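You operate a simulated robot arm through the tools that you are given. There is no shell and no other tool. Be economical: measure what you need, move in short steps, check, and stop when the job is done.

You run a simulated robot arm. Do the job below in one go: nothing can be reset, and whatever is moved stays where it is left.

## Task
Fetch the black seat gasket and set it on the top of the test bench. Put the red blanking plug on the top of the salt table away on the top of the repair bench. Push the drawer under the pumps shut. Fetch the small paddle and stand it on top of the relief insert with the orange head. Put the filter flask on the top of the salt table. Take the blank cartridge with the black band and leave it on the top of the short bench. Set the trim knob to -10. Press the zero button two times. Any order will do. Set down upright: small paddle, filter flask. The trim knob goes anticlockwise seen from above, to its stop.

The check looks at the end state, three seconds after you hand in, the way a careful person would. Anything else that was tipped, shoved, dropped, spilled or broken makes it a failure.

## Robot
A 7-joint arm with a two-finger parallel gripper on a trunk, on a base that drives. Base frame: it is fixed to the floor where the robot stands at the start and does not move with it; the origin is under the middle of the robot, x ahead of it, y to its left, z up. Readings come in m, degrees, newtons and seconds.
With the tool pointing down near the work surface it reaches from about 0.22 to 0.7 m from the robot's upright axis, wherever it stands. Its first joint turns from -166.0 to 166.0 degrees. Places, roughly: black seat gasket (7x6x2 cm) [0.5, 0, 0.8]; blank cartridge with the black ban (6x6x16 cm) [-0.1, -1.8, 0.9]; drawer under the pumps [0.3, -1.3, 0.7]; filter flask (7x13x16 cm) [-0.1, -1.6, 0.9]; red blanking plug (3x3x4 cm) [1.2, 0, 0.8]; relief insert with the orange head [1, -3.75, 1]; small paddle (3x2x16 cm) [0.2, -1.4, 0.9]; top of the repair bench [2.7, -3.8, 0.9]; top of the salt table [1, 0.2, 0.8]; top of the short bench [1.3, -3.8, 0.9]; top of the test bench [0, -1.9, 0.9]; trim knob [0.1, -2.2, 0.9]; zero button [0.2, -2.5, 0.9]. Payload 3.43 kg.
Tool frame: the origin (TCP) lies between the finger pads and is the grasp point; the fingertips stand 0.03 m ahead of it; z points along the fingers, y is the line along which they close. The gripper opens to 0.094 m. The fingers are 0.028 m wide and 0.01 m thick; the gripper's body (0.05 by 0.096 m) begins 0.055 m behind the TCP.
Orientation is that of the tool frame in the base frame, as a unit quaternion [x, y, z, w]. With the fingers straight down and closing along the base's y, the tool's x points along the base's -x, its y along +y and its z along -z.

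## Interface
- The arm moves only by the tool send_rows. Its argument "increments" is one flat list of numbers, 7 for each row, row after row: the opening, from 0 (shut) to 1 (fully open), then the shift along the tool's x, y, z in cm, then the turn, a rotation vector about the tool's x, y, z in degrees. In form: [claw, dx, dy, dz, rx, ry, rz, claw, dx, dy, dz, rx, ry, rz, ...]. A call has 1 to 8 rows; each row is the pose to reach, as a shift and turn from the pose commanded when the call began, along the tool's axes at that moment. Each row takes 0.2 s and may step no farther than 0.05 m and 8.6 degrees from the row before; otherwise, or with a gripper value out of range, the whole call is refused. Where a pose cannot be reached the arm comes as near as it can. A force on the tool above 40 N (or 10 N above the force at the start of the call, whichever is more), or a blocked arm, ends the call early, and 0.2 s more pass. The fingers move at their own pace (about 0.108 m/s each) and stop on an object; they squeeze with about 40 N. The grip force told is the motor's: it shows also when the fingers shut on nothing. Time passes only in rows, and 0.2 s behind the last, so rows that repeat a pose let the fingers close. The reply holds the time, the measured pose of the TCP, the force on the tool along the base axes, the opening and the grip force, in the units named above and with some noise, with the torque about the TCP (base axes, N m) and any sound that the robot's microphone picked up.
- Cameras (640 x 400 px; columns grow to the right, rows downward): "scene" is now at [0.3944, -0.0675, 1.137]; the picture's right is [0.00, -0.70, 0.71], its down [-0.36, 0.66, 0.66] and it looks along [-0.93, -0.26, -0.26] (base axes); focal length 214 px, centre (320, 200). "wrist" rides on the gripper at [0.076, 0.014, -0.102] in the tool frame; the picture's right is [-0.18, 0.98, 0.00], its down [-0.75, -0.14, -0.64] and it looks along [-0.63, -0.12, 0.77] (tool axes); focal length 243 px, centre (320, 200). There is no depth. A picture from a camera that has moved, and an enlarged one, comes with that camera's place and axes in the base frame and with its lens. The place of the scene camera against the robot may be out by one fixed shift of up to 0.025 m in any direction.
- snapshot(camera): a new picture of that camera. It takes no simulated time.
- move_column(by): slides the trunk up (or, below 0, down) by that many m; the arm and the scene camera ride with it, the base frame stays. It gives what a move gives, with no picture.
- base_move(legs): drives the robot by 1 to 6 legs, each [ahead, left, turn to the left] in m, m and degrees, along the robot's own axes; the way and the turn of a leg run together, so that a leg with both is an arc; at most 1.5 m and 180 degrees a leg. The arm and the cameras ride along, it lands a little off, and it stops where it bumps. It gives what a move gives.
- head_to(pan, tilt): turns the head with the scene camera to pan (to the left, within 80 degrees either way) and tilt (down, from -29 to 69), counted from straight ahead of the robot. It gives what a move gives.
- zoom(camera, box): a new picture of the part [left, top, right, bottom] of that camera's present view, enlarged. It takes no simulated time.
- close_job(): hands the job in; it is judged then, once.

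Go step by step. Nothing tells you exact positions but the pictures and the camera data: compare them with the known pose of the tool, close in by small moves and look again before you grip or let go. The budget is 196 turns and 174 pictures, counting those below and the enlarged ones. Unless the task says otherwise, let go and move clear before handing in, and close with one line.

The tools are called after "Emit:" by a JSON object that holds its "fn" and its "kwargs". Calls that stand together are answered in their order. send_rows: Moves the arm, as the interface text tells. Its arguments: {"type":"object","properties":{"increments":{"type":"array","items":{"type":"number"}}},"required":["increments"]} The other tools are called the same way: move_column (by) slides the trunk up or down; base_move (legs) drives the base; head_to (pan, tilt) turns the head that bears the scene camera; snapshot (camera) takes a picture; zoom (camera, box) takes an enlarged picture of a part of a camera's view; close_job () hands the job in.

At the start:

```text
time_s: 0.0
ee_pos: [0.3982, -0.0193, 1.0511]
ee_rot: [0.0, 1.0, 0.0, 0.0]
wrist_force: [-0.2, -0.3, 0.4]
wrist_torque: [-0.01, -0.03, 0.01]
finger_gap: 0.0939
gripper_force: 0.0
trunk travel left (down, up): [-0.275, 0.315]
robot x, y, heading: [-0.001, -0.0013, 0.3]
head pan, tilt: [-45.2, 68.8]
```

scene: 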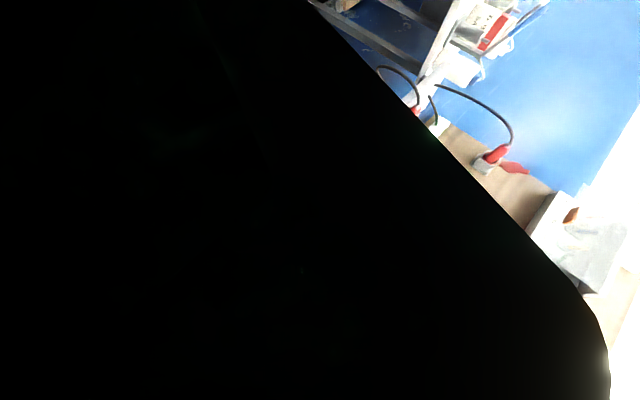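
wrist: 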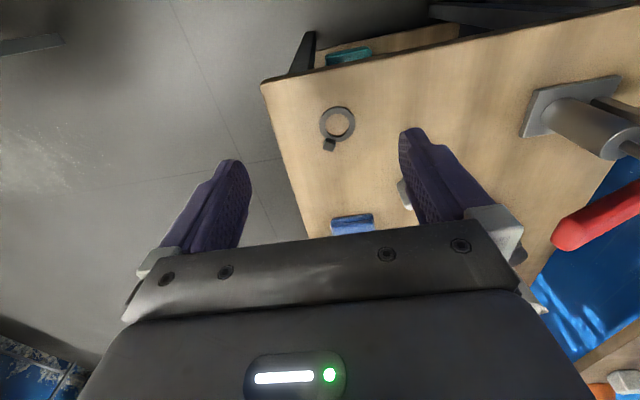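

The wrist view shows a table corner with a dark ring (the gasket), and the scene camera is mostly blocked. I'll turn the head to see the surroundings.

Emit:
{"fn": "head_to", "kwargs": {"pan": 0, "tilt": 35}}

Emit:
{"fn": "snapshot", "kwargs": {"camera": "scene"}}

```text
time_s: 1.1
ee_pos: [0.3986, -0.0204, 1.0507]
ee_rot: [-0.001, 1.0, 0.0, 0.001]
wrist_force: [0.5, 0.1, -0.8]
wrist_torque: [0.0, -0.03, -0.02]
finger_gap: 0.094
gripper_force: 0.0
trunk travel left (down, up): [-0.275, 0.315]
robot x, y, heading: [0.0013, 0.0018, -0.0]
head pan, tilt: [0.0, 35.0]
```

```text
171 pictures are left
camera scene: at [0.438, -0.0279, 1.0883], right [0.0, -1.0, 0.0], down [-0.82, 0.0, 0.57], along [-0.57, 0.0, -0.82], focal length 214 px, centre (320, 200)
```

scene: 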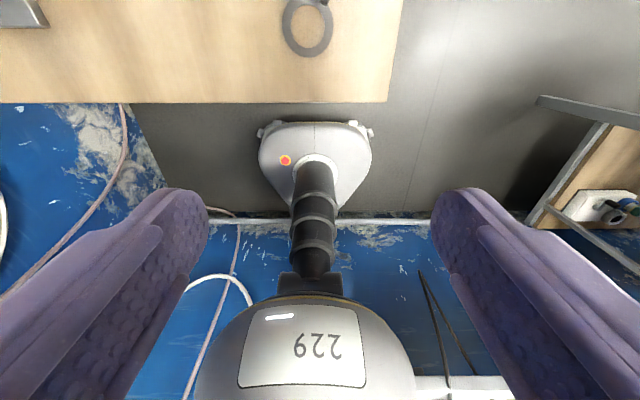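

The head camera hangs in front of the robot looking down, and panning swings it sideways. I'll look forward and to the sides.

Emit:
{"fn": "head_to", "kwargs": {"pan": 0, "tilt": -29}}

Emit:
{"fn": "snapshot", "kwargs": {"camera": "scene"}}

Emit:
{"fn": "head_to", "kwargs": {"pan": -70, "tilt": 0}}

Emit:
{"fn": "snapshot", "kwargs": {"camera": "scene"}}

```text
time_s: 2.5
ee_pos: [0.3972, -0.0198, 1.0505]
ee_rot: [-0.001, 1.0, 0.0, 0.0]
wrist_force: [-0.4, 0.2, 0.1]
wrist_torque: [-0.02, -0.01, 0.03]
finger_gap: 0.0942
gripper_force: 0.0
trunk travel left (down, up): [-0.275, 0.315]
robot x, y, heading: [0.0039, -0.0027, -0.2]
head pan, tilt: [0.0, -28.6]
```

```text
170 pictures are left
camera scene: at [0.5342, -0.0279, 1.1093], right [0.0, -1.0, 0.0], down [-0.88, 0.0, -0.48], along [0.48, 0.0, -0.88], focal length 214 px, centre (320, 200)
```

scene: 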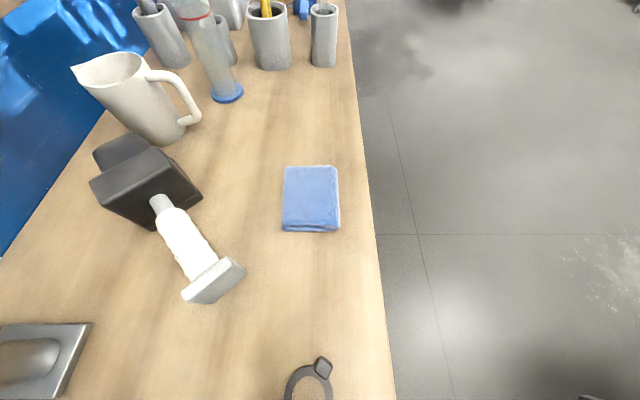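

```text
time_s: 3.9
ee_pos: [0.3982, -0.0205, 1.0507]
ee_rot: [0.0, 1.0, 0.0, 0.0]
wrist_force: [-0.5, -0.1, 0.5]
wrist_torque: [-0.01, -0.03, -0.03]
finger_gap: 0.094
gripper_force: 0.1
trunk travel left (down, up): [-0.275, 0.315]
robot x, y, heading: [-0.0027, 0.0041, -0.0]
head pan, tilt: [-70.0, 0.0]
```

```text
169 pictures are left
camera scene: at [0.4942, -0.1124, 1.1455], right [0.0, -0.34, 0.94], down [-1.0, 0.0, 0.0], along [0.0, -0.94, -0.34], focal length 214 px, centre (320, 200)
```

scene: 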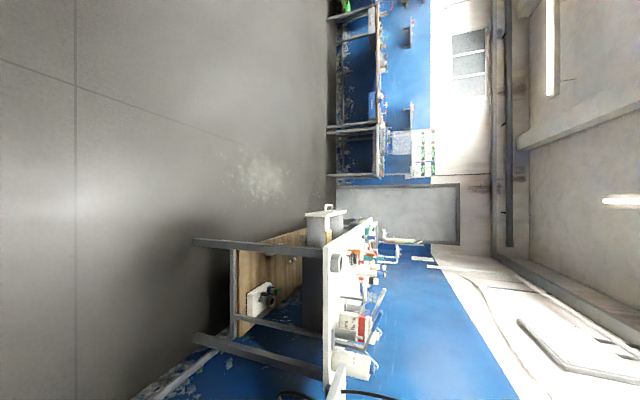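

The salt table is ahead with the gasket ring (and its little tab) near the front; the test bench is to the right and other benches lie beyond. I'll look closely at the gasket first.

Emit:
{"fn": "zoom", "kwargs": {"camera": "wrist", "box": [260, 60, 420, 160]}}

Emit:
{"fn": "head_to", "kwargs": {"pan": 0, "tilt": 0}}

Emit:
{"fn": "snapshot", "kwargs": {"camera": "scene"}}

```text
4.00 times, centred on (340, 110) of wrist
camera zoom: at [0.3214, -0.0062, 1.1522], right [0.18, 0.98, 0.0], down [0.75, -0.14, 0.64], along [0.63, -0.12, -0.77], focal length 970 px, centre (240, 560)
```

zoom: 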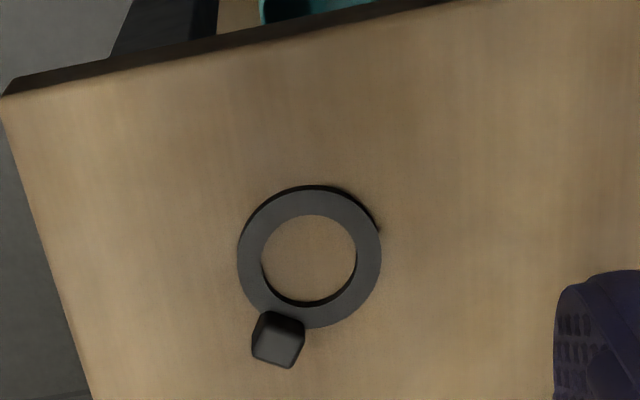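

```text
time_s: 5.3
ee_pos: [0.3984, -0.0201, 1.0503]
ee_rot: [0.0, 1.0, 0.0, 0.001]
wrist_force: [0.1, 0.6, 1.2]
wrist_torque: [0.01, -0.03, -0.01]
finger_gap: 0.0938
gripper_force: 0.1
trunk travel left (down, up): [-0.275, 0.315]
robot x, y, heading: [-0.0001, -0.0006, -0.1]
head pan, tilt: [0.0, 0.0]
```

```text
167 pictures are left
camera scene: at [0.4942, -0.0279, 1.0863], right [0.0, -1.0, 0.0], down [-1.0, 0.0, 0.0], along [0.0, 0.0, -1.0], focal length 214 px, centre (320, 200)
```

scene: 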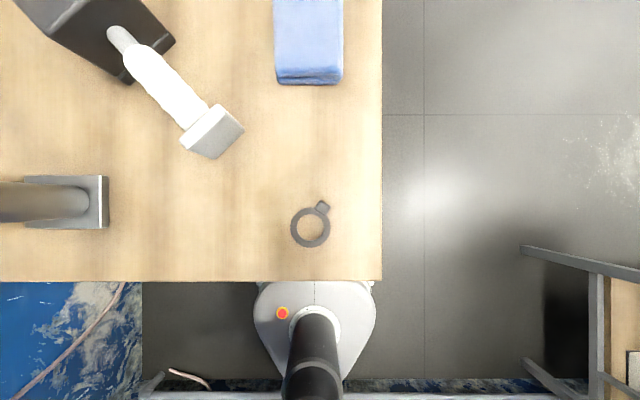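

Ring centre I take near (0.475,-0.01), with its tab toward +x,-y at about 30°. I'll move over the tab, turning the tool to close across it, and look again.

Emit:
{"fn": "send_rows", "kwargs": {"increments": [0.6, -2.1, -0.1, 2.8, 0, 0, 6, 0.6, -4.2, -0.2, 5.6, 0, 0, 12, 0.6, -6.3, -0.4, 8.4, 0, 0, 18, 0.6, -8.4, -0.5, 11.2, 0, 0, 24, 0.6, -10.5, -0.7, 14, 0, 0, 30]}}

Emit:
{"fn": "snapshot", "kwargs": {"camera": "wrist"}}

Emit:
{"fn": "snapshot", "kwargs": {"camera": "scene"}}

```text
time_s: 6.5
ee_pos: [0.5013, -0.0301, 0.9134]
ee_rot: [0.259, 0.966, 0.001, 0.0]
wrist_force: [1.3, 0.5, 0.1]
wrist_torque: [-0.03, 0.01, -0.05]
finger_gap: 0.0567
gripper_force: 0.2
trunk travel left (down, up): [-0.275, 0.315]
robot x, y, heading: [-0.0009, -0.0003, 0.1]
head pan, tilt: [0.0, 0.0]
```

```text
166 pictures are left
camera wrist: at [0.4427, 0.0205, 1.0149], right [0.65, 0.76, 0.0], down [0.58, -0.5, 0.64], along [0.49, -0.42, -0.77], focal length 243 px, centre (320, 200)
```

wrist: 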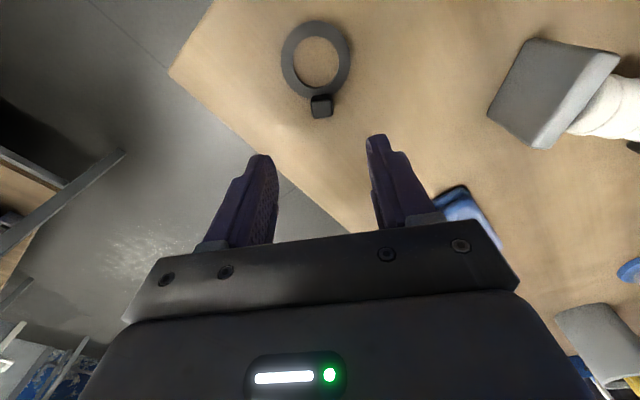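

```text
165 pictures are left
camera scene: at [0.5832, -0.0926, 0.9491], right [-0.5, -0.87, 0.0], down [-0.87, 0.5, 0.0], along [0.0, 0.0, -1.0], focal length 214 px, centre (320, 200)
```

scene: 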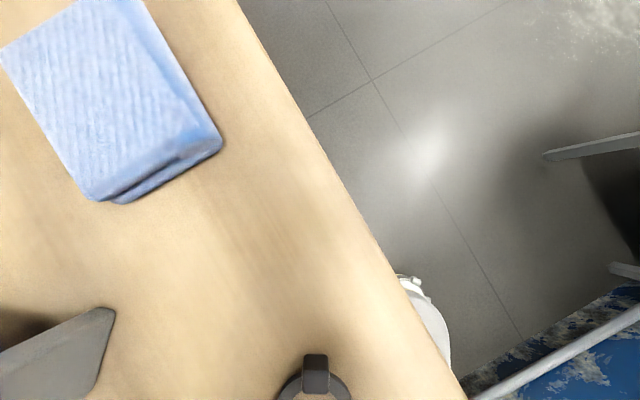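

The scene camera actually rides with the gripper; the tab lies straight under the TCP, table near z≈0.77. I'll shift 0.8 cm outward along the radius so the fingers clear the ring and go down most of the way.

Emit:
{"fn": "send_rows", "kwargs": {"increments": [0.5, -0.4, 0, 4, 0, 0, 0, 0.45, -0.8, 0, 8, 0, 0, 0]}}

Emit:
{"fn": "snapshot", "kwargs": {"camera": "wrist"}}

```text
time_s: 7.1
ee_pos: [0.5106, -0.034, 0.8314]
ee_rot: [0.258, 0.966, 0.0, 0.0]
wrist_force: [0.6, -0.3, 0.1]
wrist_torque: [0.02, 0.01, 0.0]
finger_gap: 0.0422
gripper_force: 0.1
trunk travel left (down, up): [-0.275, 0.315]
robot x, y, heading: [0.001, 0.0003, -0.1]
head pan, tilt: [0.0, 0.0]
```

```text
164 pictures are left
camera wrist: at [0.451, 0.0176, 0.9331], right [0.65, 0.76, 0.0], down [0.58, -0.5, 0.64], along [0.49, -0.42, -0.77], focal length 243 px, centre (320, 200)
```

wrist: 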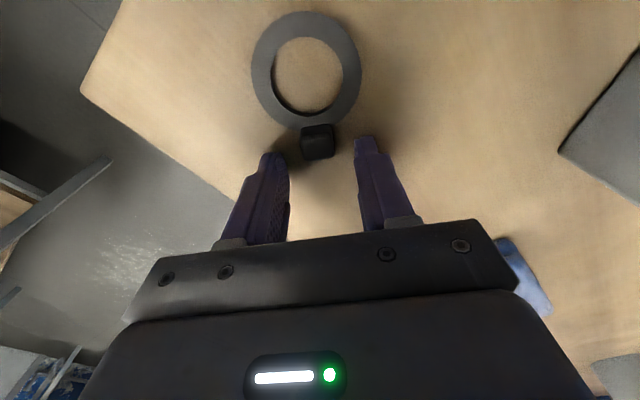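

The tab sits nicely between the fingertips. I'll lower about 2.4 cm and close.

Emit:
{"fn": "send_rows", "kwargs": {"increments": [0.45, 0, 0, 1.3, 0, 0, 0, 0.45, 0, 0, 2.4, 0, 0, 0, 0.0, 0, 0, 2.4, 0, 0, 0, 0.0, 0, 0, 2.4, 0, 0, 0, 0.0, 0, 0, 2.4, 0, 0, 0]}}

Emit:
{"fn": "snapshot", "kwargs": {"camera": "wrist"}}

```text
time_s: 7.4
ee_pos: [0.51, -0.0319, 0.8295]
ee_rot: [0.259, 0.966, 0.0, 0.001]
wrist_force: [-9.9, 2.6, 26.3]
wrist_torque: [-0.33, 0.94, -0.27]
finger_gap: 0.0438
gripper_force: 1.0
trunk travel left (down, up): [-0.275, 0.315]
robot x, y, heading: [0.0048, -0.0, -0.1]
head pan, tilt: [0.0, 0.0]
stopped in row 1: the force on the tool passed its limit at 60 N (the readings are from after the stop); the commanded pose is now the measured one
```

```text
163 pictures are left
camera wrist: at [0.4502, 0.0185, 0.9314], right [0.65, 0.76, 0.0], down [0.58, -0.5, 0.64], along [0.49, -0.42, -0.77], focal length 243 px, centre (320, 200)
```

wrist: 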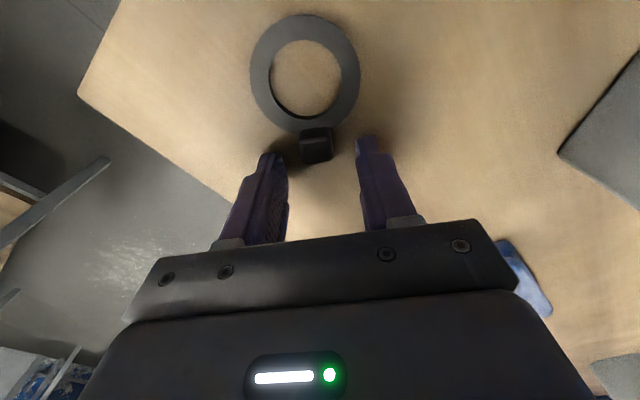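

The fingertips touched the table at TCP z≈0.83, so the table top is z≈0.80 and the tab lies about 1.5 cm nearer. I'll rise 0.5 cm, shift back 0.8 cm and close.

Emit:
{"fn": "send_rows", "kwargs": {"increments": [0.45, 0, 0, -0.6, 0, 0, 0, 0.45, 0.8, -0.15, -0.5, 0, 0, 0, 0.0, 0.8, -0.15, -0.5, 0, 0, 0, 0.0, 0.8, -0.15, -0.5, 0, 0, 0, 0.0, 0.8, -0.15, -0.5, 0, 0, 0]}}

Emit:
{"fn": "snapshot", "kwargs": {"camera": "wrist"}}

```text
time_s: 8.6
ee_pos: [0.5054, -0.0297, 0.8349]
ee_rot: [0.259, 0.966, 0.0, 0.001]
wrist_force: [-0.4, 0.0, 0.2]
wrist_torque: [0.0, -0.01, 0.03]
finger_gap: 0.0161
gripper_force: 40.0
trunk travel left (down, up): [-0.275, 0.315]
robot x, y, heading: [0.0002, -0.0017, -0.1]
head pan, tilt: [0.0, 0.0]
```

```text
162 pictures are left
camera wrist: at [0.4454, 0.0209, 0.9343], right [0.65, 0.76, 0.0], down [0.58, -0.5, 0.64], along [0.49, -0.42, -0.77], focal length 243 px, centre (320, 200)
```

wrist: 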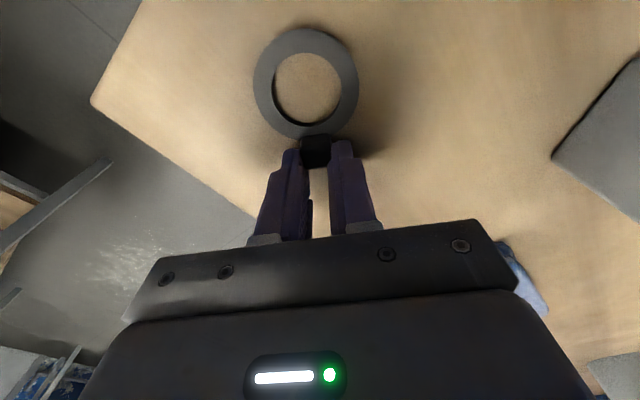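

The tab is gripped (gap 1.6 cm). Now lift and check.

Emit:
{"fn": "send_rows", "kwargs": {"increments": [0, 0, 0, -4.5, 0, 0, 0, 0, 0, 0, -9, 0, 0, 0, 0, 2, 0, -13.5, 0, 0, 0, 0, 4, 0, -18, 0, 0, 0, 0, 6, 0, -21, 0, 0, 0]}}

Emit:
{"fn": "snapshot", "kwargs": {"camera": "wrist"}}

Emit:
{"fn": "head_to", "kwargs": {"pan": -80, "tilt": 0}}

Emit:
{"fn": "snapshot", "kwargs": {"camera": "scene"}}

```text
time_s: 9.8
ee_pos: [0.4534, 0.0026, 1.0461]
ee_rot: [0.259, 0.966, 0.0, 0.0]
wrist_force: [0.4, 0.1, 0.1]
wrist_torque: [-0.03, -0.01, 0.0]
finger_gap: 0.0161
gripper_force: 40.2
trunk travel left (down, up): [-0.275, 0.315]
robot x, y, heading: [0.0028, 0.0001, -0.1]
head pan, tilt: [0.0, 0.0]
```

```text
161 pictures are left
camera wrist: at [0.3931, 0.0527, 1.1468], right [0.65, 0.76, 0.0], down [0.58, -0.5, 0.64], along [0.49, -0.42, -0.77], focal length 243 px, centre (320, 200)
```

wrist: 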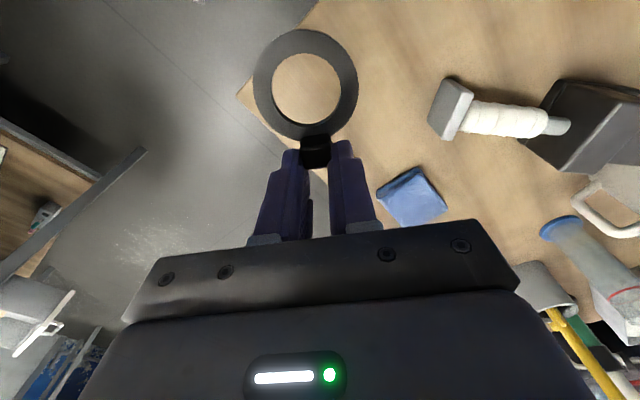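

```text
time_s: 11.4
ee_pos: [0.4538, 0.0009, 1.0448]
ee_rot: [0.259, 0.966, 0.0, 0.001]
wrist_force: [-0.4, 0.0, 0.0]
wrist_torque: [-0.03, 0.01, 0.02]
finger_gap: 0.0161
gripper_force: 39.9
trunk travel left (down, up): [-0.275, 0.315]
robot x, y, heading: [-0.0029, 0.0017, -0.1]
head pan, tilt: [-80.0, 0.0]
```

```text
160 pictures are left
camera scene: at [0.4905, -0.1372, 1.1547], right [-0.09, -0.15, 0.98], down [-0.87, 0.5, 0.0], along [-0.49, -0.85, -0.18], focal length 214 px, centre (320, 200)
```

scene: 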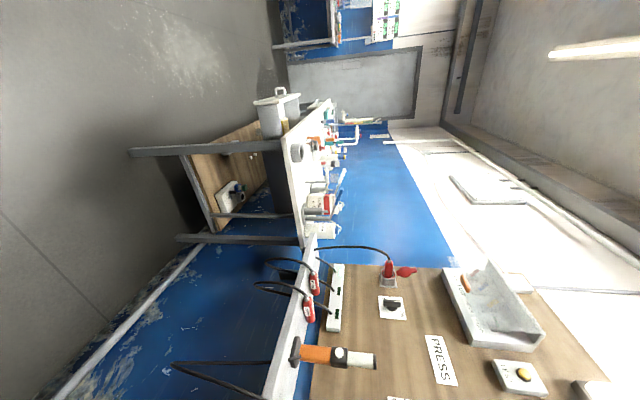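

The gasket is held. I'll drive out to the right of the salt table, into the aisle, and turn to face the benches before looking again.

Emit:
{"fn": "base_move", "kwargs": {"legs": [[0, -0.75, 0], [0.95, 0, 0], [0, 0, -90]]}}

Emit:
{"fn": "head_to", "kwargs": {"pan": -60, "tilt": 0}}

Emit:
{"fn": "snapshot", "kwargs": {"camera": "scene"}}

Emit:
{"fn": "snapshot", "kwargs": {"camera": "wrist"}}

```text
time_s: 14.8
ee_pos: [0.4555, -0.6605, 1.0436]
ee_rot: [0.31, 0.951, 0.0, -0.001]
wrist_force: [0.3, 0.2, 0.3]
wrist_torque: [-0.02, -0.04, -0.03]
finger_gap: 0.0162
gripper_force: 40.2
trunk travel left (down, up): [-0.275, 0.315]
robot x, y, heading: [-0.0035, -0.6114, -5.9]
head pan, tilt: [-80.0, 0.0]
stopped in leg 1: the robot was blocked; the commanded pose is now the measured one
```

```text
time_s: 15.6
ee_pos: [0.4556, -0.6608, 1.0436]
ee_rot: [0.31, 0.951, 0.001, -0.002]
wrist_force: [-0.2, -0.4, -0.1]
wrist_torque: [-0.03, 0.0, -0.02]
finger_gap: 0.0163
gripper_force: 40.2
trunk travel left (down, up): [-0.275, 0.315]
robot x, y, heading: [-0.0035, -0.6076, -6.0]
head pan, tilt: [-60.0, 0.0]
```

```text
159 pictures are left
camera scene: at [0.4842, -0.7966, 1.1219], right [-0.29, -0.41, 0.87], down [-0.81, 0.59, 0.0], along [-0.51, -0.7, -0.5], focal length 214 px, centre (320, 200)
```

scene: 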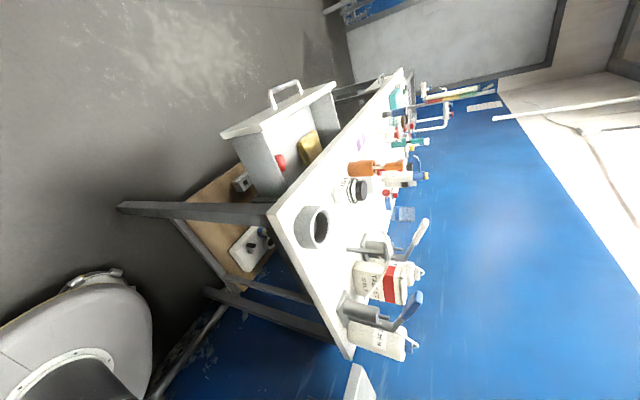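

```text
158 pictures are left
camera wrist: at [0.4017, -0.605, 1.1436], right [0.73, 0.69, 0.0], down [0.53, -0.56, 0.64], along [0.44, -0.47, -0.77], focal length 243 px, centre (320, 200)
```

wrist: 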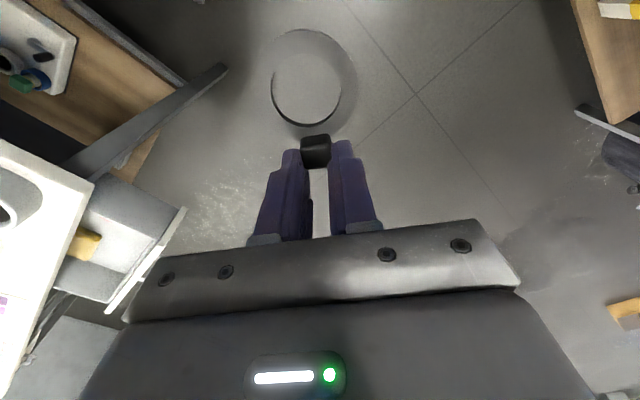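

The base bumped the near end of the test bench; the drawer is open toward +x. I'll back off a little to mid-aisle, go ahead, then turn toward the benches.

Emit:
{"fn": "base_move", "kwargs": {"legs": [[0, 0.1, 6], [1.0, 0, 0], [0, -0.5, 0], [0, 0, -90]]}}

Emit:
{"fn": "head_to", "kwargs": {"pan": -70, "tilt": 0}}

Emit:
{"fn": "snapshot", "kwargs": {"camera": "scene"}}

Emit:
{"fn": "snapshot", "kwargs": {"camera": "wrist"}}

```text
time_s: 27.9
ee_pos: [0.9815, -1.4845, 1.0451]
ee_rot: [0.867, 0.498, 0.0, 0.001]
wrist_force: [0.0, 0.0, 0.0]
wrist_torque: [-0.02, 0.01, 0.02]
finger_gap: 0.0162
gripper_force: 40.1
trunk travel left (down, up): [-0.275, 0.315]
robot x, y, heading: [0.9828, -1.0313, -90.1]
head pan, tilt: [-60.0, 0.0]
```

```text
time_s: 28.6
ee_pos: [0.9804, -1.485, 1.0448]
ee_rot: [0.867, 0.498, 0.0, 0.001]
wrist_force: [-0.1, 0.2, -0.2]
wrist_torque: [0.01, -0.02, 0.02]
finger_gap: 0.0161
gripper_force: 40.1
trunk travel left (down, up): [-0.275, 0.315]
robot x, y, heading: [0.9816, -1.0327, -90.2]
head pan, tilt: [-70.0, 0.0]
```

```text
157 pictures are left
camera scene: at [0.8387, -1.5447, 1.1401], right [-0.3, 0.18, 0.94], down [0.5, 0.86, 0.0], along [-0.81, 0.47, -0.34], focal length 214 px, centre (320, 200)
```

scene: 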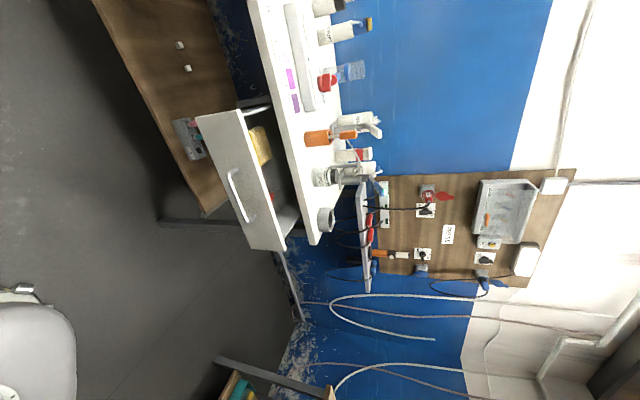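

```text
156 pictures are left
camera wrist: at [1.0314, -1.4265, 1.1464], right [0.76, -0.66, 0.0], down [-0.5, -0.58, 0.64], along [-0.42, -0.49, -0.77], focal length 243 px, centre (320, 200)
```

wrist: 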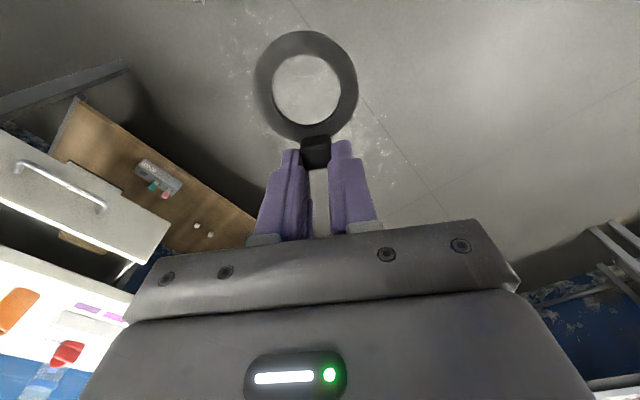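

I'll go ahead along the bench front and turn to face it.

Emit:
{"fn": "base_move", "kwargs": {"legs": [[0.85, 0, 0], [0, 0, -90]]}}

Emit:
{"fn": "head_to", "kwargs": {"pan": 0, "tilt": -29}}

Emit:
{"fn": "snapshot", "kwargs": {"camera": "scene"}}

Emit:
{"fn": "snapshot", "kwargs": {"camera": "wrist"}}

```text
time_s: 37.0
ee_pos: [0.518, -1.8487, 1.046]
ee_rot: [0.956, -0.295, -0.002, 0.0]
wrist_force: [-0.3, 0.2, 0.6]
wrist_torque: [0.04, -0.02, -0.03]
finger_gap: 0.0162
gripper_force: 40.4
trunk travel left (down, up): [-0.275, 0.315]
robot x, y, heading: [0.9714, -1.8782, 175.6]
head pan, tilt: [-70.0, 0.0]
```

```text
time_s: 38.5
ee_pos: [0.5173, -1.8475, 1.0447]
ee_rot: [0.956, -0.294, -0.001, 0.0]
wrist_force: [0.2, 0.1, 0.3]
wrist_torque: [0.0, -0.01, 0.0]
finger_gap: 0.0167
gripper_force: 39.7
trunk travel left (down, up): [-0.275, 0.315]
robot x, y, heading: [0.9734, -1.8791, 175.9]
head pan, tilt: [0.0, -28.6]
```

```text
155 pictures are left
camera scene: at [0.3804, -1.7707, 1.1041], right [0.56, 0.83, 0.0], down [0.72, -0.49, -0.48], along [-0.4, 0.27, -0.88], focal length 214 px, centre (320, 200)
```

scene: 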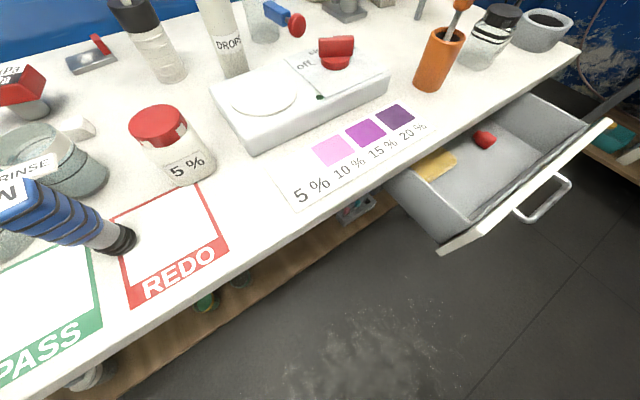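

```text
154 pictures are left
camera wrist: at [0.5728, -1.9026, 1.1465], right [-0.71, -0.71, 0.0], down [-0.54, 0.54, 0.64], along [-0.46, 0.45, -0.77], focal length 243 px, centre (320, 200)
```

wrist: 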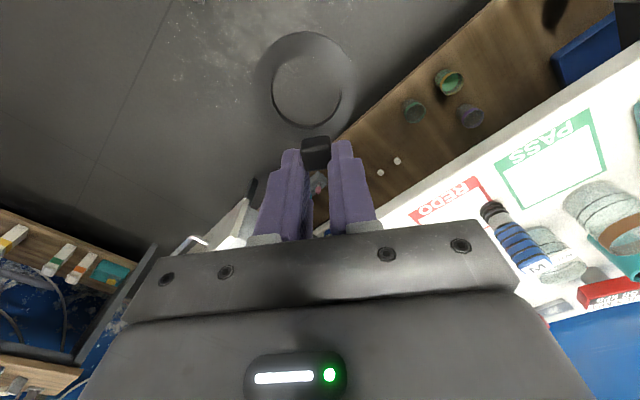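

The bench is crowded. I'll square the tool to the bench and lift it some for a better overview, then scan.

Emit:
{"fn": "send_rows", "kwargs": {"increments": [0, 0, 0, -2, 0, 0, -7, 0, 0, 0, -4, 0, 0, -14, 0, 0, 0, -6, 0, 0, -21, 0, 0, 0, -8, 0, 0, -28, 0, 0, 0, -10, 0, 0, -34.5]}}

Emit:
{"fn": "snapshot", "kwargs": {"camera": "scene"}}

Emit:
{"fn": "head_to", "kwargs": {"pan": 50, "tilt": -29}}

Emit:
{"fn": "snapshot", "kwargs": {"camera": "scene"}}

Emit:
{"fn": "head_to", "kwargs": {"pan": -50, "tilt": -29}}

Emit:
{"fn": "snapshot", "kwargs": {"camera": "scene"}}

```text
time_s: 39.6
ee_pos: [0.5192, -1.8469, 1.1469]
ee_rot: [1.0, 0.002, -0.002, 0.0]
wrist_force: [-0.6, 0.1, -0.9]
wrist_torque: [0.0, 0.0, -0.01]
finger_gap: 0.016
gripper_force: 40.3
trunk travel left (down, up): [-0.275, 0.315]
robot x, y, heading: [0.9703, -1.8803, 175.9]
head pan, tilt: [0.0, -28.6]
```

```text
153 pictures are left
camera scene: at [0.3553, -1.8549, 1.2054], right [0.0, 1.0, 0.0], down [0.88, 0.0, -0.48], along [-0.48, 0.0, -0.88], focal length 214 px, centre (320, 200)
```

scene: 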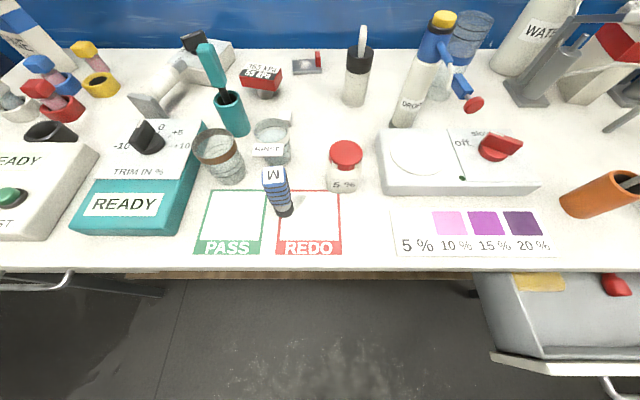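

```text
time_s: 40.8
ee_pos: [0.5183, -1.8462, 1.1457]
ee_rot: [1.0, 0.002, -0.001, -0.001]
wrist_force: [-0.1, 0.2, -0.6]
wrist_torque: [0.01, 0.01, 0.0]
finger_gap: 0.0165
gripper_force: 39.5
trunk travel left (down, up): [-0.275, 0.315]
robot x, y, heading: [0.9693, -1.8793, 175.9]
head pan, tilt: [50.0, -28.6]
```

```text
152 pictures are left
camera scene: at [0.3552, -1.906, 1.2288], right [0.0, 0.64, -0.77], down [0.88, -0.36, -0.31], along [-0.48, -0.67, -0.56], focal length 214 px, centre (320, 200)
```

scene: 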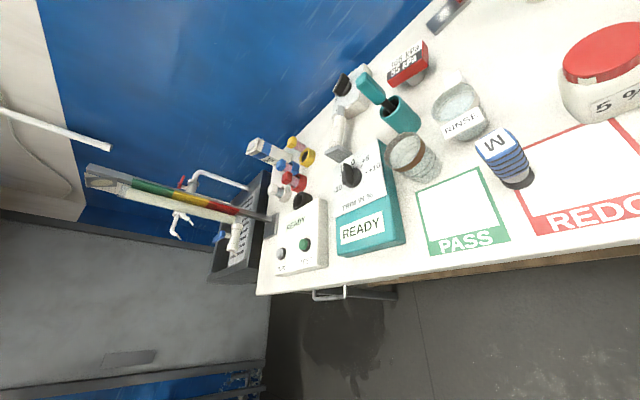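

```text
time_s: 42.6
ee_pos: [0.5184, -1.8474, 1.1457]
ee_rot: [1.0, 0.002, -0.002, 0.0]
wrist_force: [-0.5, 0.7, -0.3]
wrist_torque: [0.0, -0.02, -0.02]
finger_gap: 0.0162
gripper_force: 40.2
trunk travel left (down, up): [-0.275, 0.315]
robot x, y, heading: [0.9698, -1.8779, 175.9]
head pan, tilt: [-50.0, -28.6]
```

```text
151 pictures are left
camera scene: at [0.3549, -1.8034, 1.2289], right [0.0, 0.64, 0.77], down [0.88, 0.37, -0.31], along [-0.48, 0.67, -0.56], focal length 214 px, centre (320, 200)
```

scene: 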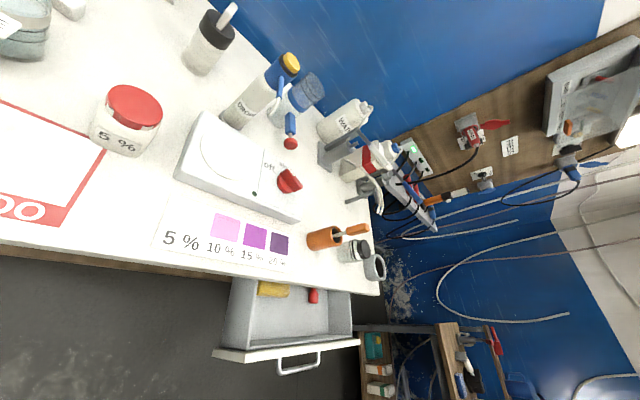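

Now I see the layout: knob on the teal box, button box at the left end, orange paddle cup and open drawer at the right, bottle, flask at the back. I'll drive closer and square up, and take enlarged views of the key items.

Emit:
{"fn": "base_move", "kwargs": {"legs": [[0.27, 0, 4.1]]}}

Emit:
{"fn": "head_to", "kwargs": {"pan": 0, "tilt": 0}}

Emit:
{"fn": "snapshot", "kwargs": {"camera": "scene"}}

Emit:
{"fn": "snapshot", "kwargs": {"camera": "wrist"}}

```text
time_s: 44.5
ee_pos: [0.2432, -1.8729, 1.1455]
ee_rot: [0.999, 0.04, -0.001, 0.0]
wrist_force: [0.3, -1.0, -0.9]
wrist_torque: [0.01, -0.03, -0.03]
finger_gap: 0.0165
gripper_force: 40.3
trunk travel left (down, up): [-0.275, 0.315]
robot x, y, heading: [0.6924, -1.8671, -179.8]
head pan, tilt: [-50.0, -28.6]
```

```text
time_s: 45.7
ee_pos: [0.2432, -1.8722, 1.1458]
ee_rot: [0.999, 0.041, -0.002, 0.0]
wrist_force: [-0.8, -0.2, 0.0]
wrist_torque: [0.0, -0.01, -0.04]
finger_gap: 0.0164
gripper_force: 40.0
trunk travel left (down, up): [-0.275, 0.315]
robot x, y, heading: [0.6943, -1.871, -179.9]
head pan, tilt: [0.0, 0.0]
```

```text
150 pictures are left
camera scene: at [0.1196, -1.8882, 1.1819], right [-0.08, 1.0, 0.0], down [1.0, 0.08, 0.0], along [0.0, 0.0, -1.0], focal length 214 px, centre (320, 200)
```

scene: 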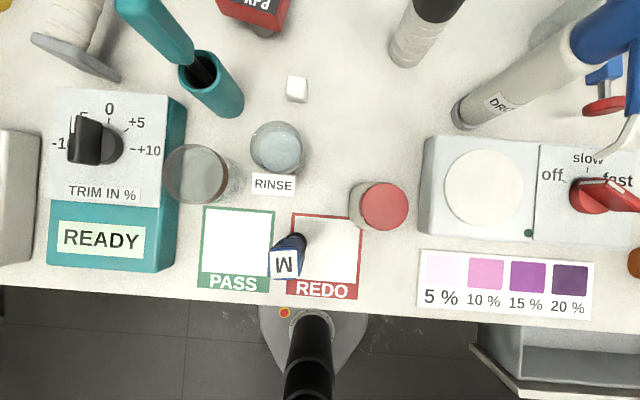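

```text
149 pictures are left
camera wrist: at [0.32, -1.8801, 1.2472], right [-0.1, -0.99, 0.0], down [-0.76, 0.08, 0.64], along [-0.64, 0.07, -0.76], focal length 243 px, centre (320, 200)
```

wrist: 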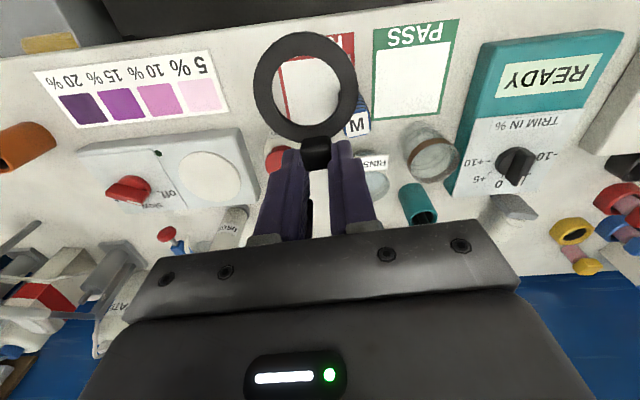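

Clear overhead view: there is a free patch between the REDO square and the colour strip, in front of the red-lidded jar. I'll bring the gasket over it and down partway.

Emit:
{"fn": "send_rows", "kwargs": {"increments": [0, -0.9, -3.4, 0, 0, 0, 1.5, 0, -1.8, -6.8, 0, 0, 0, 3, 0, -2.2, -10, 0, 0, 0, 4.6, 0, -2.0, -10, 4, 0, 0, 4.6, 0, -1.8, -10, 8, 0, 0, 4.6, 0, -1.8, -10, 11, 0, 0, 4.6]}}

Emit:
{"fn": "snapshot", "kwargs": {"camera": "scene"}}

Emit:
{"fn": "snapshot", "kwargs": {"camera": "wrist"}}

```text
time_s: 47.1
ee_pos: [0.2134, -1.7702, 1.034]
ee_rot: [1.0, 0.0, -0.001, 0.0]
wrist_force: [-0.2, -0.1, -0.8]
wrist_torque: [0.04, -0.03, 0.0]
finger_gap: 0.0164
gripper_force: 39.9
trunk travel left (down, up): [-0.275, 0.315]
robot x, y, heading: [0.6958, -1.8687, -179.8]
head pan, tilt: [0.0, 0.0]
```

```text
148 pictures are left
camera scene: at [0.0885, -1.7782, 1.0703], right [0.0, 1.0, 0.0], down [1.0, 0.0, 0.0], along [0.0, 0.0, -1.0], focal length 214 px, centre (320, 200)
```

scene: 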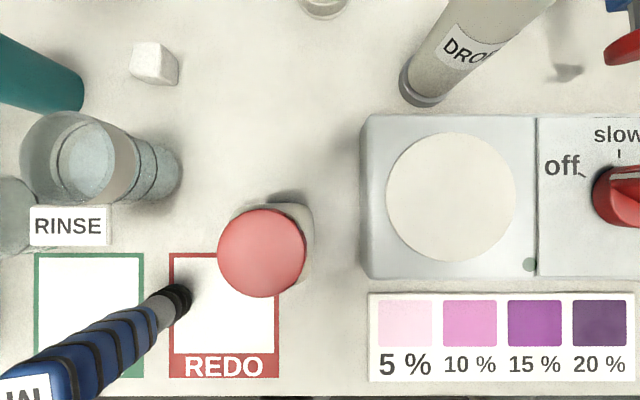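

```text
147 pictures are left
camera wrist: at [0.2883, -1.785, 1.1355], right [-0.18, -0.98, 0.0], down [-0.75, 0.14, 0.64], along [-0.63, 0.12, -0.76], focal length 243 px, centre (320, 200)
```

wrist: 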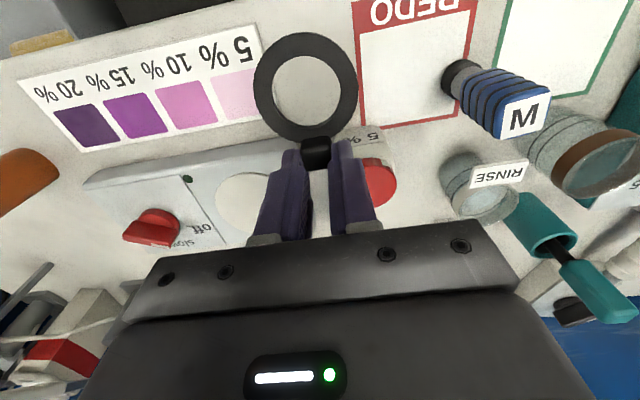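

Bench top comes out at z≈0.845. I'll shift 2 cm inward and lower to just above the surface.

Emit:
{"fn": "send_rows", "kwargs": {"increments": [0, -2, 0.2, 0, 0, 0, 0, 0, -2, 0.2, 4.5, 0, 0, 0, 0, -2, 0.2, 9, 0, 0, 0, 0, -2, 0.2, 13, 0, 0, 0]}}

Emit:
{"fn": "snapshot", "kwargs": {"camera": "scene"}}

Emit:
{"fn": "snapshot", "kwargs": {"camera": "wrist"}}

```text
time_s: 48.1
ee_pos: [0.1956, -1.7744, 0.9065]
ee_rot: [1.0, 0.001, -0.001, 0.0]
wrist_force: [-0.1, -0.1, -0.8]
wrist_torque: [0.02, -0.02, 0.01]
finger_gap: 0.0162
gripper_force: 40.3
trunk travel left (down, up): [-0.275, 0.315]
robot x, y, heading: [0.6945, -1.8713, -179.7]
head pan, tilt: [0.0, 0.0]
```

```text
146 pictures are left
camera scene: at [0.0714, -1.7816, 0.9427], right [0.0, 1.0, 0.0], down [1.0, 0.0, 0.0], along [0.0, 0.0, -1.0], focal length 214 px, centre (320, 200)
```

scene: 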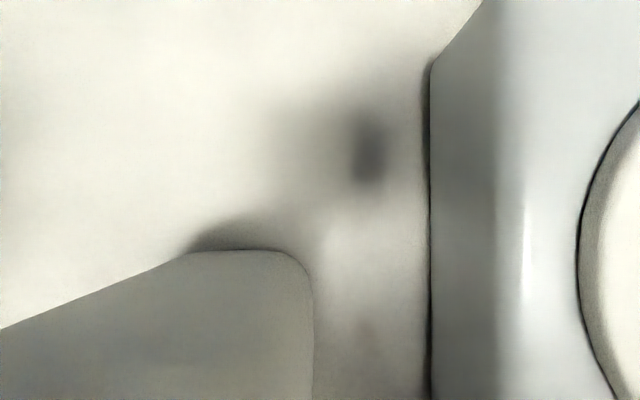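

```text
145 pictures are left
camera wrist: at [0.2712, -1.7883, 1.008], right [-0.18, -0.98, 0.0], down [-0.75, 0.14, 0.64], along [-0.63, 0.12, -0.76], focal length 243 px, centre (320, 200)
```

wrist: 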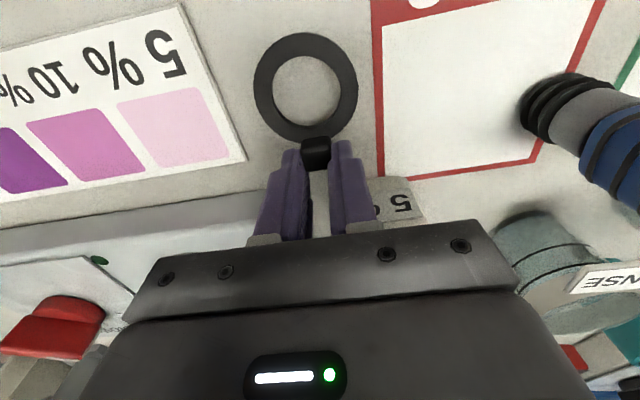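

Gasket is centred over the free gap. I'll ease it down the last 2.4 cm, stopping on contact.

Emit:
{"fn": "send_rows", "kwargs": {"increments": [0, 0, 0, 1.2, 0, 0, 0, 0, 0, 0, 1.8, 0, 0, 0, 0, 0, 0, 2.2, 0, 0, 0, 0, 0, 0, 2.6, 0, 0, 0]}}

Emit:
{"fn": "snapshot", "kwargs": {"camera": "wrist"}}

```text
time_s: 48.7
ee_pos: [0.1896, -1.7725, 0.8951]
ee_rot: [1.0, 0.0, -0.011, -0.002]
wrist_force: [0.7, -0.4, 30.5]
wrist_torque: [-0.86, 2.63, -0.02]
finger_gap: 0.016
gripper_force: 39.8
trunk travel left (down, up): [-0.275, 0.315]
robot x, y, heading: [0.6987, -1.8713, -179.5]
head pan, tilt: [0.0, 0.0]
stopped in row 3: the force on the tool passed its limit at 46 N (the readings are from after the stop); the commanded pose is now the measured one
```

```text
144 pictures are left
camera wrist: at [0.268, -1.7876, 0.9947], right [-0.18, -0.98, 0.0], down [-0.74, 0.14, 0.66], along [-0.65, 0.12, -0.75], focal length 243 px, centre (320, 200)
```

wrist: 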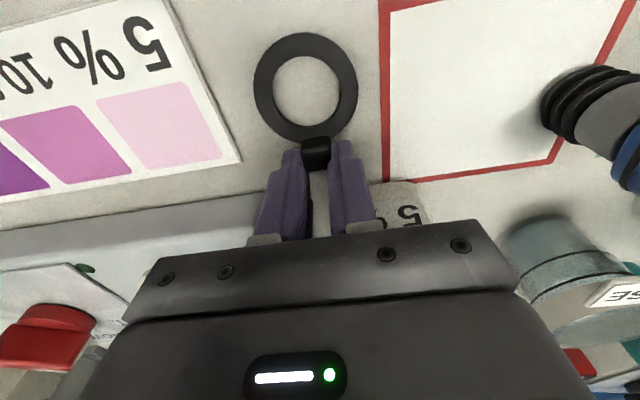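

The torque shows the contact was 9 cm ahead of the TCP: the head camera housing is solid and touched the red-lidded jar's lid. I'll lift, then turn the tool 30° so the head stays over the low scale instead.

Emit:
{"fn": "send_rows", "kwargs": {"increments": [0, 0, 0, -3, 0, 1.3, 0, 0, 0.2, -0.5, -4, 0, 1.3, 7.5, 0, 0.4, -1.0, -4, 0, 1.3, 15, 0, 0.7, -1.5, -4, 0, 1.3, 22.5, 0, 0.9, -1.95, -4, 0, 1.3, 30]}}

Emit:
{"fn": "snapshot", "kwargs": {"camera": "wrist"}}

Emit:
{"fn": "snapshot", "kwargs": {"camera": "scene"}}

```text
time_s: 49.9
ee_pos: [0.2026, -1.7531, 0.9315]
ee_rot: [0.966, -0.259, 0.005, 0.002]
wrist_force: [-0.3, 0.2, -0.2]
wrist_torque: [0.01, 0.01, -0.03]
finger_gap: 0.0161
gripper_force: 40.2
trunk travel left (down, up): [-0.275, 0.315]
robot x, y, heading: [0.6952, -1.8682, -179.5]
head pan, tilt: [0.0, 0.0]
```

```text
143 pictures are left
camera wrist: at [0.26, -1.8031, 1.0347], right [-0.65, -0.76, 0.0], down [-0.59, 0.5, 0.64], along [-0.48, 0.42, -0.77], focal length 243 px, centre (320, 200)
```

wrist: 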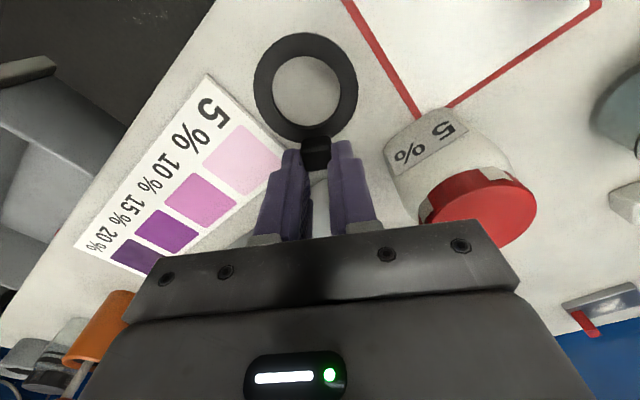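

```text
142 pictures are left
camera scene: at [0.0933, -1.7049, 0.9673], right [0.5, 0.86, 0.0], down [0.86, -0.5, 0.01], along [0.01, 0.0, -1.0], focal length 214 px, centre (320, 200)
```

scene: 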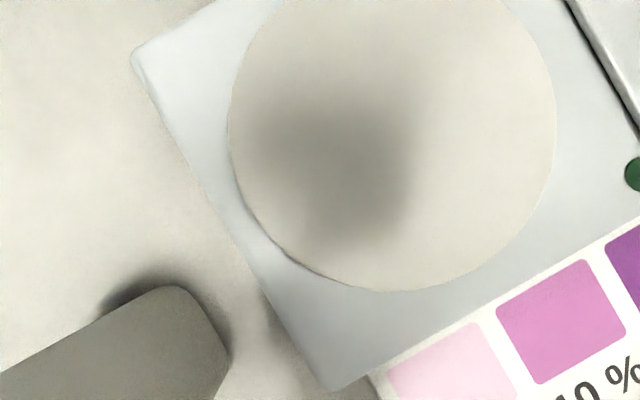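

The jar is fine and the head is now over the flat plate. Lowering gently to contact.

Emit:
{"fn": "send_rows", "kwargs": {"increments": [0, 0, 0, 2, 0, 0, 0, 0, 0, 0, 3.4, 0, 0, 0, 0, 0, 0, 4.0, 0, 0, 0, 0, 0, 0, 4.5, 0, 0, 0, 0, 0, 0, 5.0, 0, 0, 0, 0, 0, 0, 5.5, 0, 0, 0]}}

Emit:
{"fn": "snapshot", "kwargs": {"camera": "wrist"}}

```text
time_s: 51.0
ee_pos: [0.2038, -1.7527, 0.8922]
ee_rot: [0.966, -0.258, 0.001, 0.001]
wrist_force: [8.8, -1.6, 22.7]
wrist_torque: [-0.13, -0.55, -0.01]
finger_gap: 0.0162
gripper_force: 40.3
trunk travel left (down, up): [-0.275, 0.315]
robot x, y, heading: [0.6975, -1.8742, -179.8]
head pan, tilt: [0.0, 0.0]
stopped in row 5: the force on the tool passed its limit at 48 N (the readings are from after the stop); the commanded pose is now the measured one
```

```text
141 pictures are left
camera wrist: at [0.2605, -1.8021, 0.994], right [-0.65, -0.76, 0.0], down [-0.58, 0.5, 0.64], along [-0.49, 0.42, -0.77], focal length 243 px, centre (320, 200)
```

wrist: 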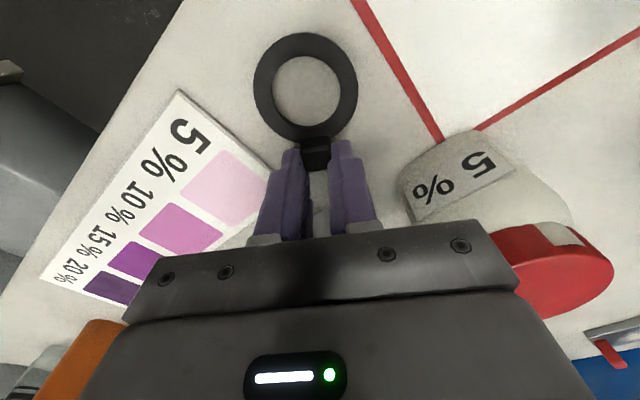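

The gasket rests on the bench (surface ≈0.857). Release and lift straight up.

Emit:
{"fn": "send_rows", "kwargs": {"increments": [0.35, 0, 0, 0, 0, 0, 0, 0.35, 0, 0, 0, 0, 0, 0, 0.35, 0, 0, -3, 0, 0, 0, 0.35, 0, 0, -7, 0, 0, 0, 0.35, 0, 0, -11.5, 0, 0, -7, 0.35, 0, 0, -16, 0, 0, -15, 0.35, 0, 0, -20, 0, 0, -22.5, 0.35, 0, 0, -24, 0, 0, -30]}}

Emit:
{"fn": "snapshot", "kwargs": {"camera": "wrist"}}

Emit:
{"fn": "snapshot", "kwargs": {"camera": "scene"}}

```text
time_s: 52.8
ee_pos: [0.2031, -1.7541, 1.136]
ee_rot: [1.0, -0.001, 0.001, 0.001]
wrist_force: [0.2, 0.3, 0.9]
wrist_torque: [0.02, 0.05, -0.02]
finger_gap: 0.0329
gripper_force: 0.1
trunk travel left (down, up): [-0.275, 0.315]
robot x, y, heading: [0.6958, -1.8725, -179.9]
head pan, tilt: [0.0, 0.0]
```

```text
140 pictures are left
camera wrist: at [0.2783, -1.7676, 1.237], right [-0.18, -0.98, 0.0], down [-0.76, 0.14, 0.64], along [-0.63, 0.12, -0.77], focal length 243 px, centre (320, 200)
```

wrist: 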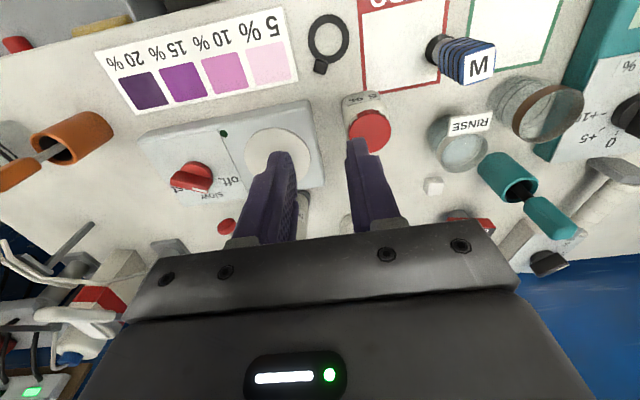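

```text
139 pictures are left
camera scene: at [0.079, -1.7609, 1.1704], right [0.0, 1.0, 0.0], down [1.0, 0.0, 0.0], along [0.0, 0.0, -1.0], focal length 214 px, centre (320, 200)
```

scene: 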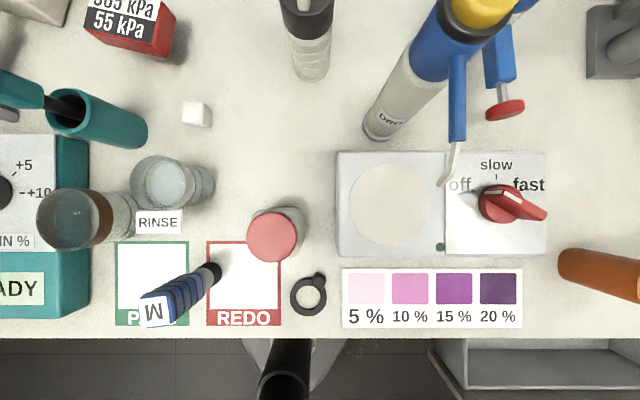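

Gasket is placed. Next the knob and button: I'll slide the base 0.4 m along the bench to its left and look down.

Emit:
{"fn": "base_move", "kwargs": {"legs": [[0, 0.42, 0]]}}

Emit:
{"fn": "snapshot", "kwargs": {"camera": "scene"}}

Emit:
{"fn": "snapshot", "kwargs": {"camera": "wrist"}}

```text
time_s: 55.3
ee_pos: [0.2039, -2.168, 1.1345]
ee_rot: [1.0, -0.003, 0.002, 0.001]
wrist_force: [0.0, -0.3, 0.8]
wrist_torque: [0.01, 0.01, -0.01]
finger_gap: 0.0329
gripper_force: 0.0
trunk travel left (down, up): [-0.275, 0.315]
robot x, y, heading: [0.6982, -2.2827, -180.3]
head pan, tilt: [0.0, 0.0]
```

```text
138 pictures are left
camera scene: at [0.079, -2.1753, 1.17], right [0.0, 1.0, 0.0], down [1.0, 0.0, 0.0], along [0.0, 0.0, -1.0], focal length 214 px, centre (320, 200)
```

scene: 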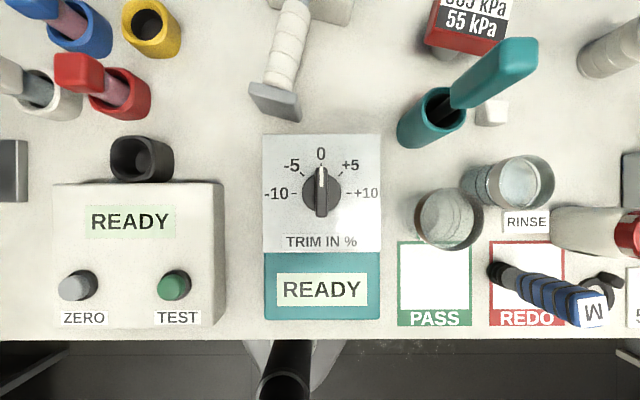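

```text
137 pictures are left
camera wrist: at [0.2784, -2.1827, 1.2365], right [-0.19, -0.98, 0.0], down [-0.76, 0.15, 0.64], along [-0.63, 0.12, -0.77], focal length 243 px, centre (320, 200)
```

wrist: 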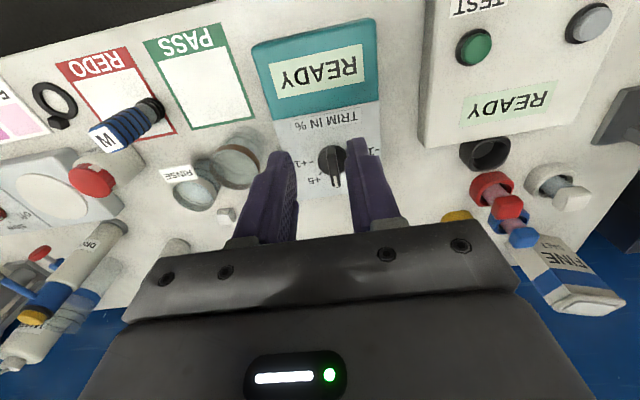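

The knob points at 0 and -10 is a quarter turn anticlockwise; ZERO is the grey button. I'll check heights around the knob, since the head swings with the tool.

Emit:
{"fn": "head_to", "kwargs": {"pan": 50, "tilt": 0}}

Emit:
{"fn": "snapshot", "kwargs": {"camera": "scene"}}

Emit:
{"fn": "head_to", "kwargs": {"pan": -50, "tilt": 0}}

Emit:
{"fn": "snapshot", "kwargs": {"camera": "scene"}}

```text
time_s: 56.5
ee_pos: [0.2036, -2.1692, 1.1338]
ee_rot: [1.0, -0.002, 0.002, 0.002]
wrist_force: [0.1, 0.8, -0.9]
wrist_torque: [0.0, -0.03, -0.01]
finger_gap: 0.0332
gripper_force: 0.1
trunk travel left (down, up): [-0.275, 0.315]
robot x, y, heading: [0.6953, -2.2849, -180.1]
head pan, tilt: [50.0, 0.0]
```

```text
136 pictures are left
camera scene: at [0.0787, -2.2436, 1.2022], right [0.0, 0.64, -0.77], down [1.0, 0.0, 0.0], along [0.0, -0.77, -0.64], focal length 214 px, centre (320, 200)
```

scene: 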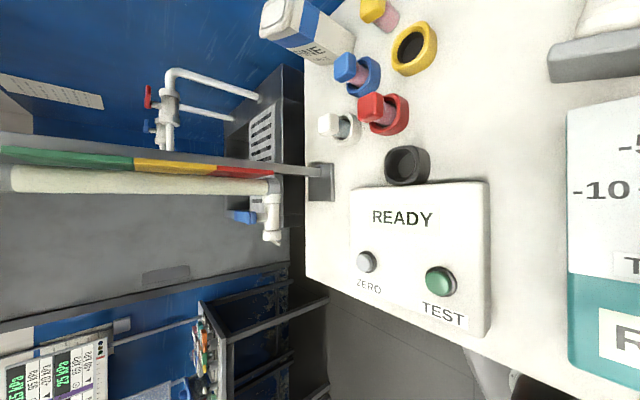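

```text
time_s: 58.3
ee_pos: [0.204, -2.1672, 1.1343]
ee_rot: [1.0, -0.002, 0.002, 0.002]
wrist_force: [-0.3, 0.0, 0.0]
wrist_torque: [0.0, 0.02, 0.0]
finger_gap: 0.0331
gripper_force: 0.0
trunk travel left (down, up): [-0.275, 0.315]
robot x, y, heading: [0.6954, -2.2849, -179.9]
head pan, tilt: [-50.0, 0.0]
```

```text
135 pictures are left
camera scene: at [0.0792, -2.1058, 1.2018], right [0.0, 0.65, 0.76], down [1.0, 0.0, 0.0], along [0.01, 0.76, -0.65], focal length 214 px, centre (320, 200)
```

scene: 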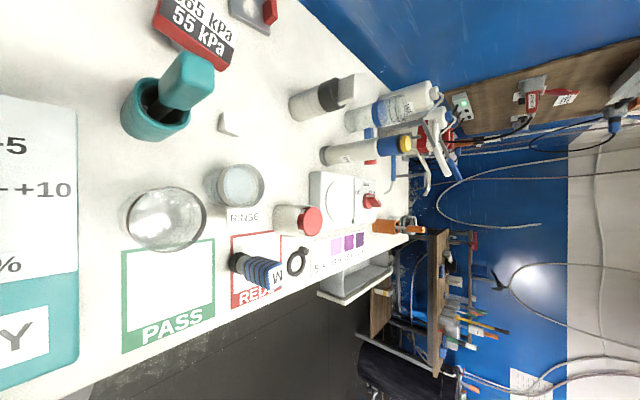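

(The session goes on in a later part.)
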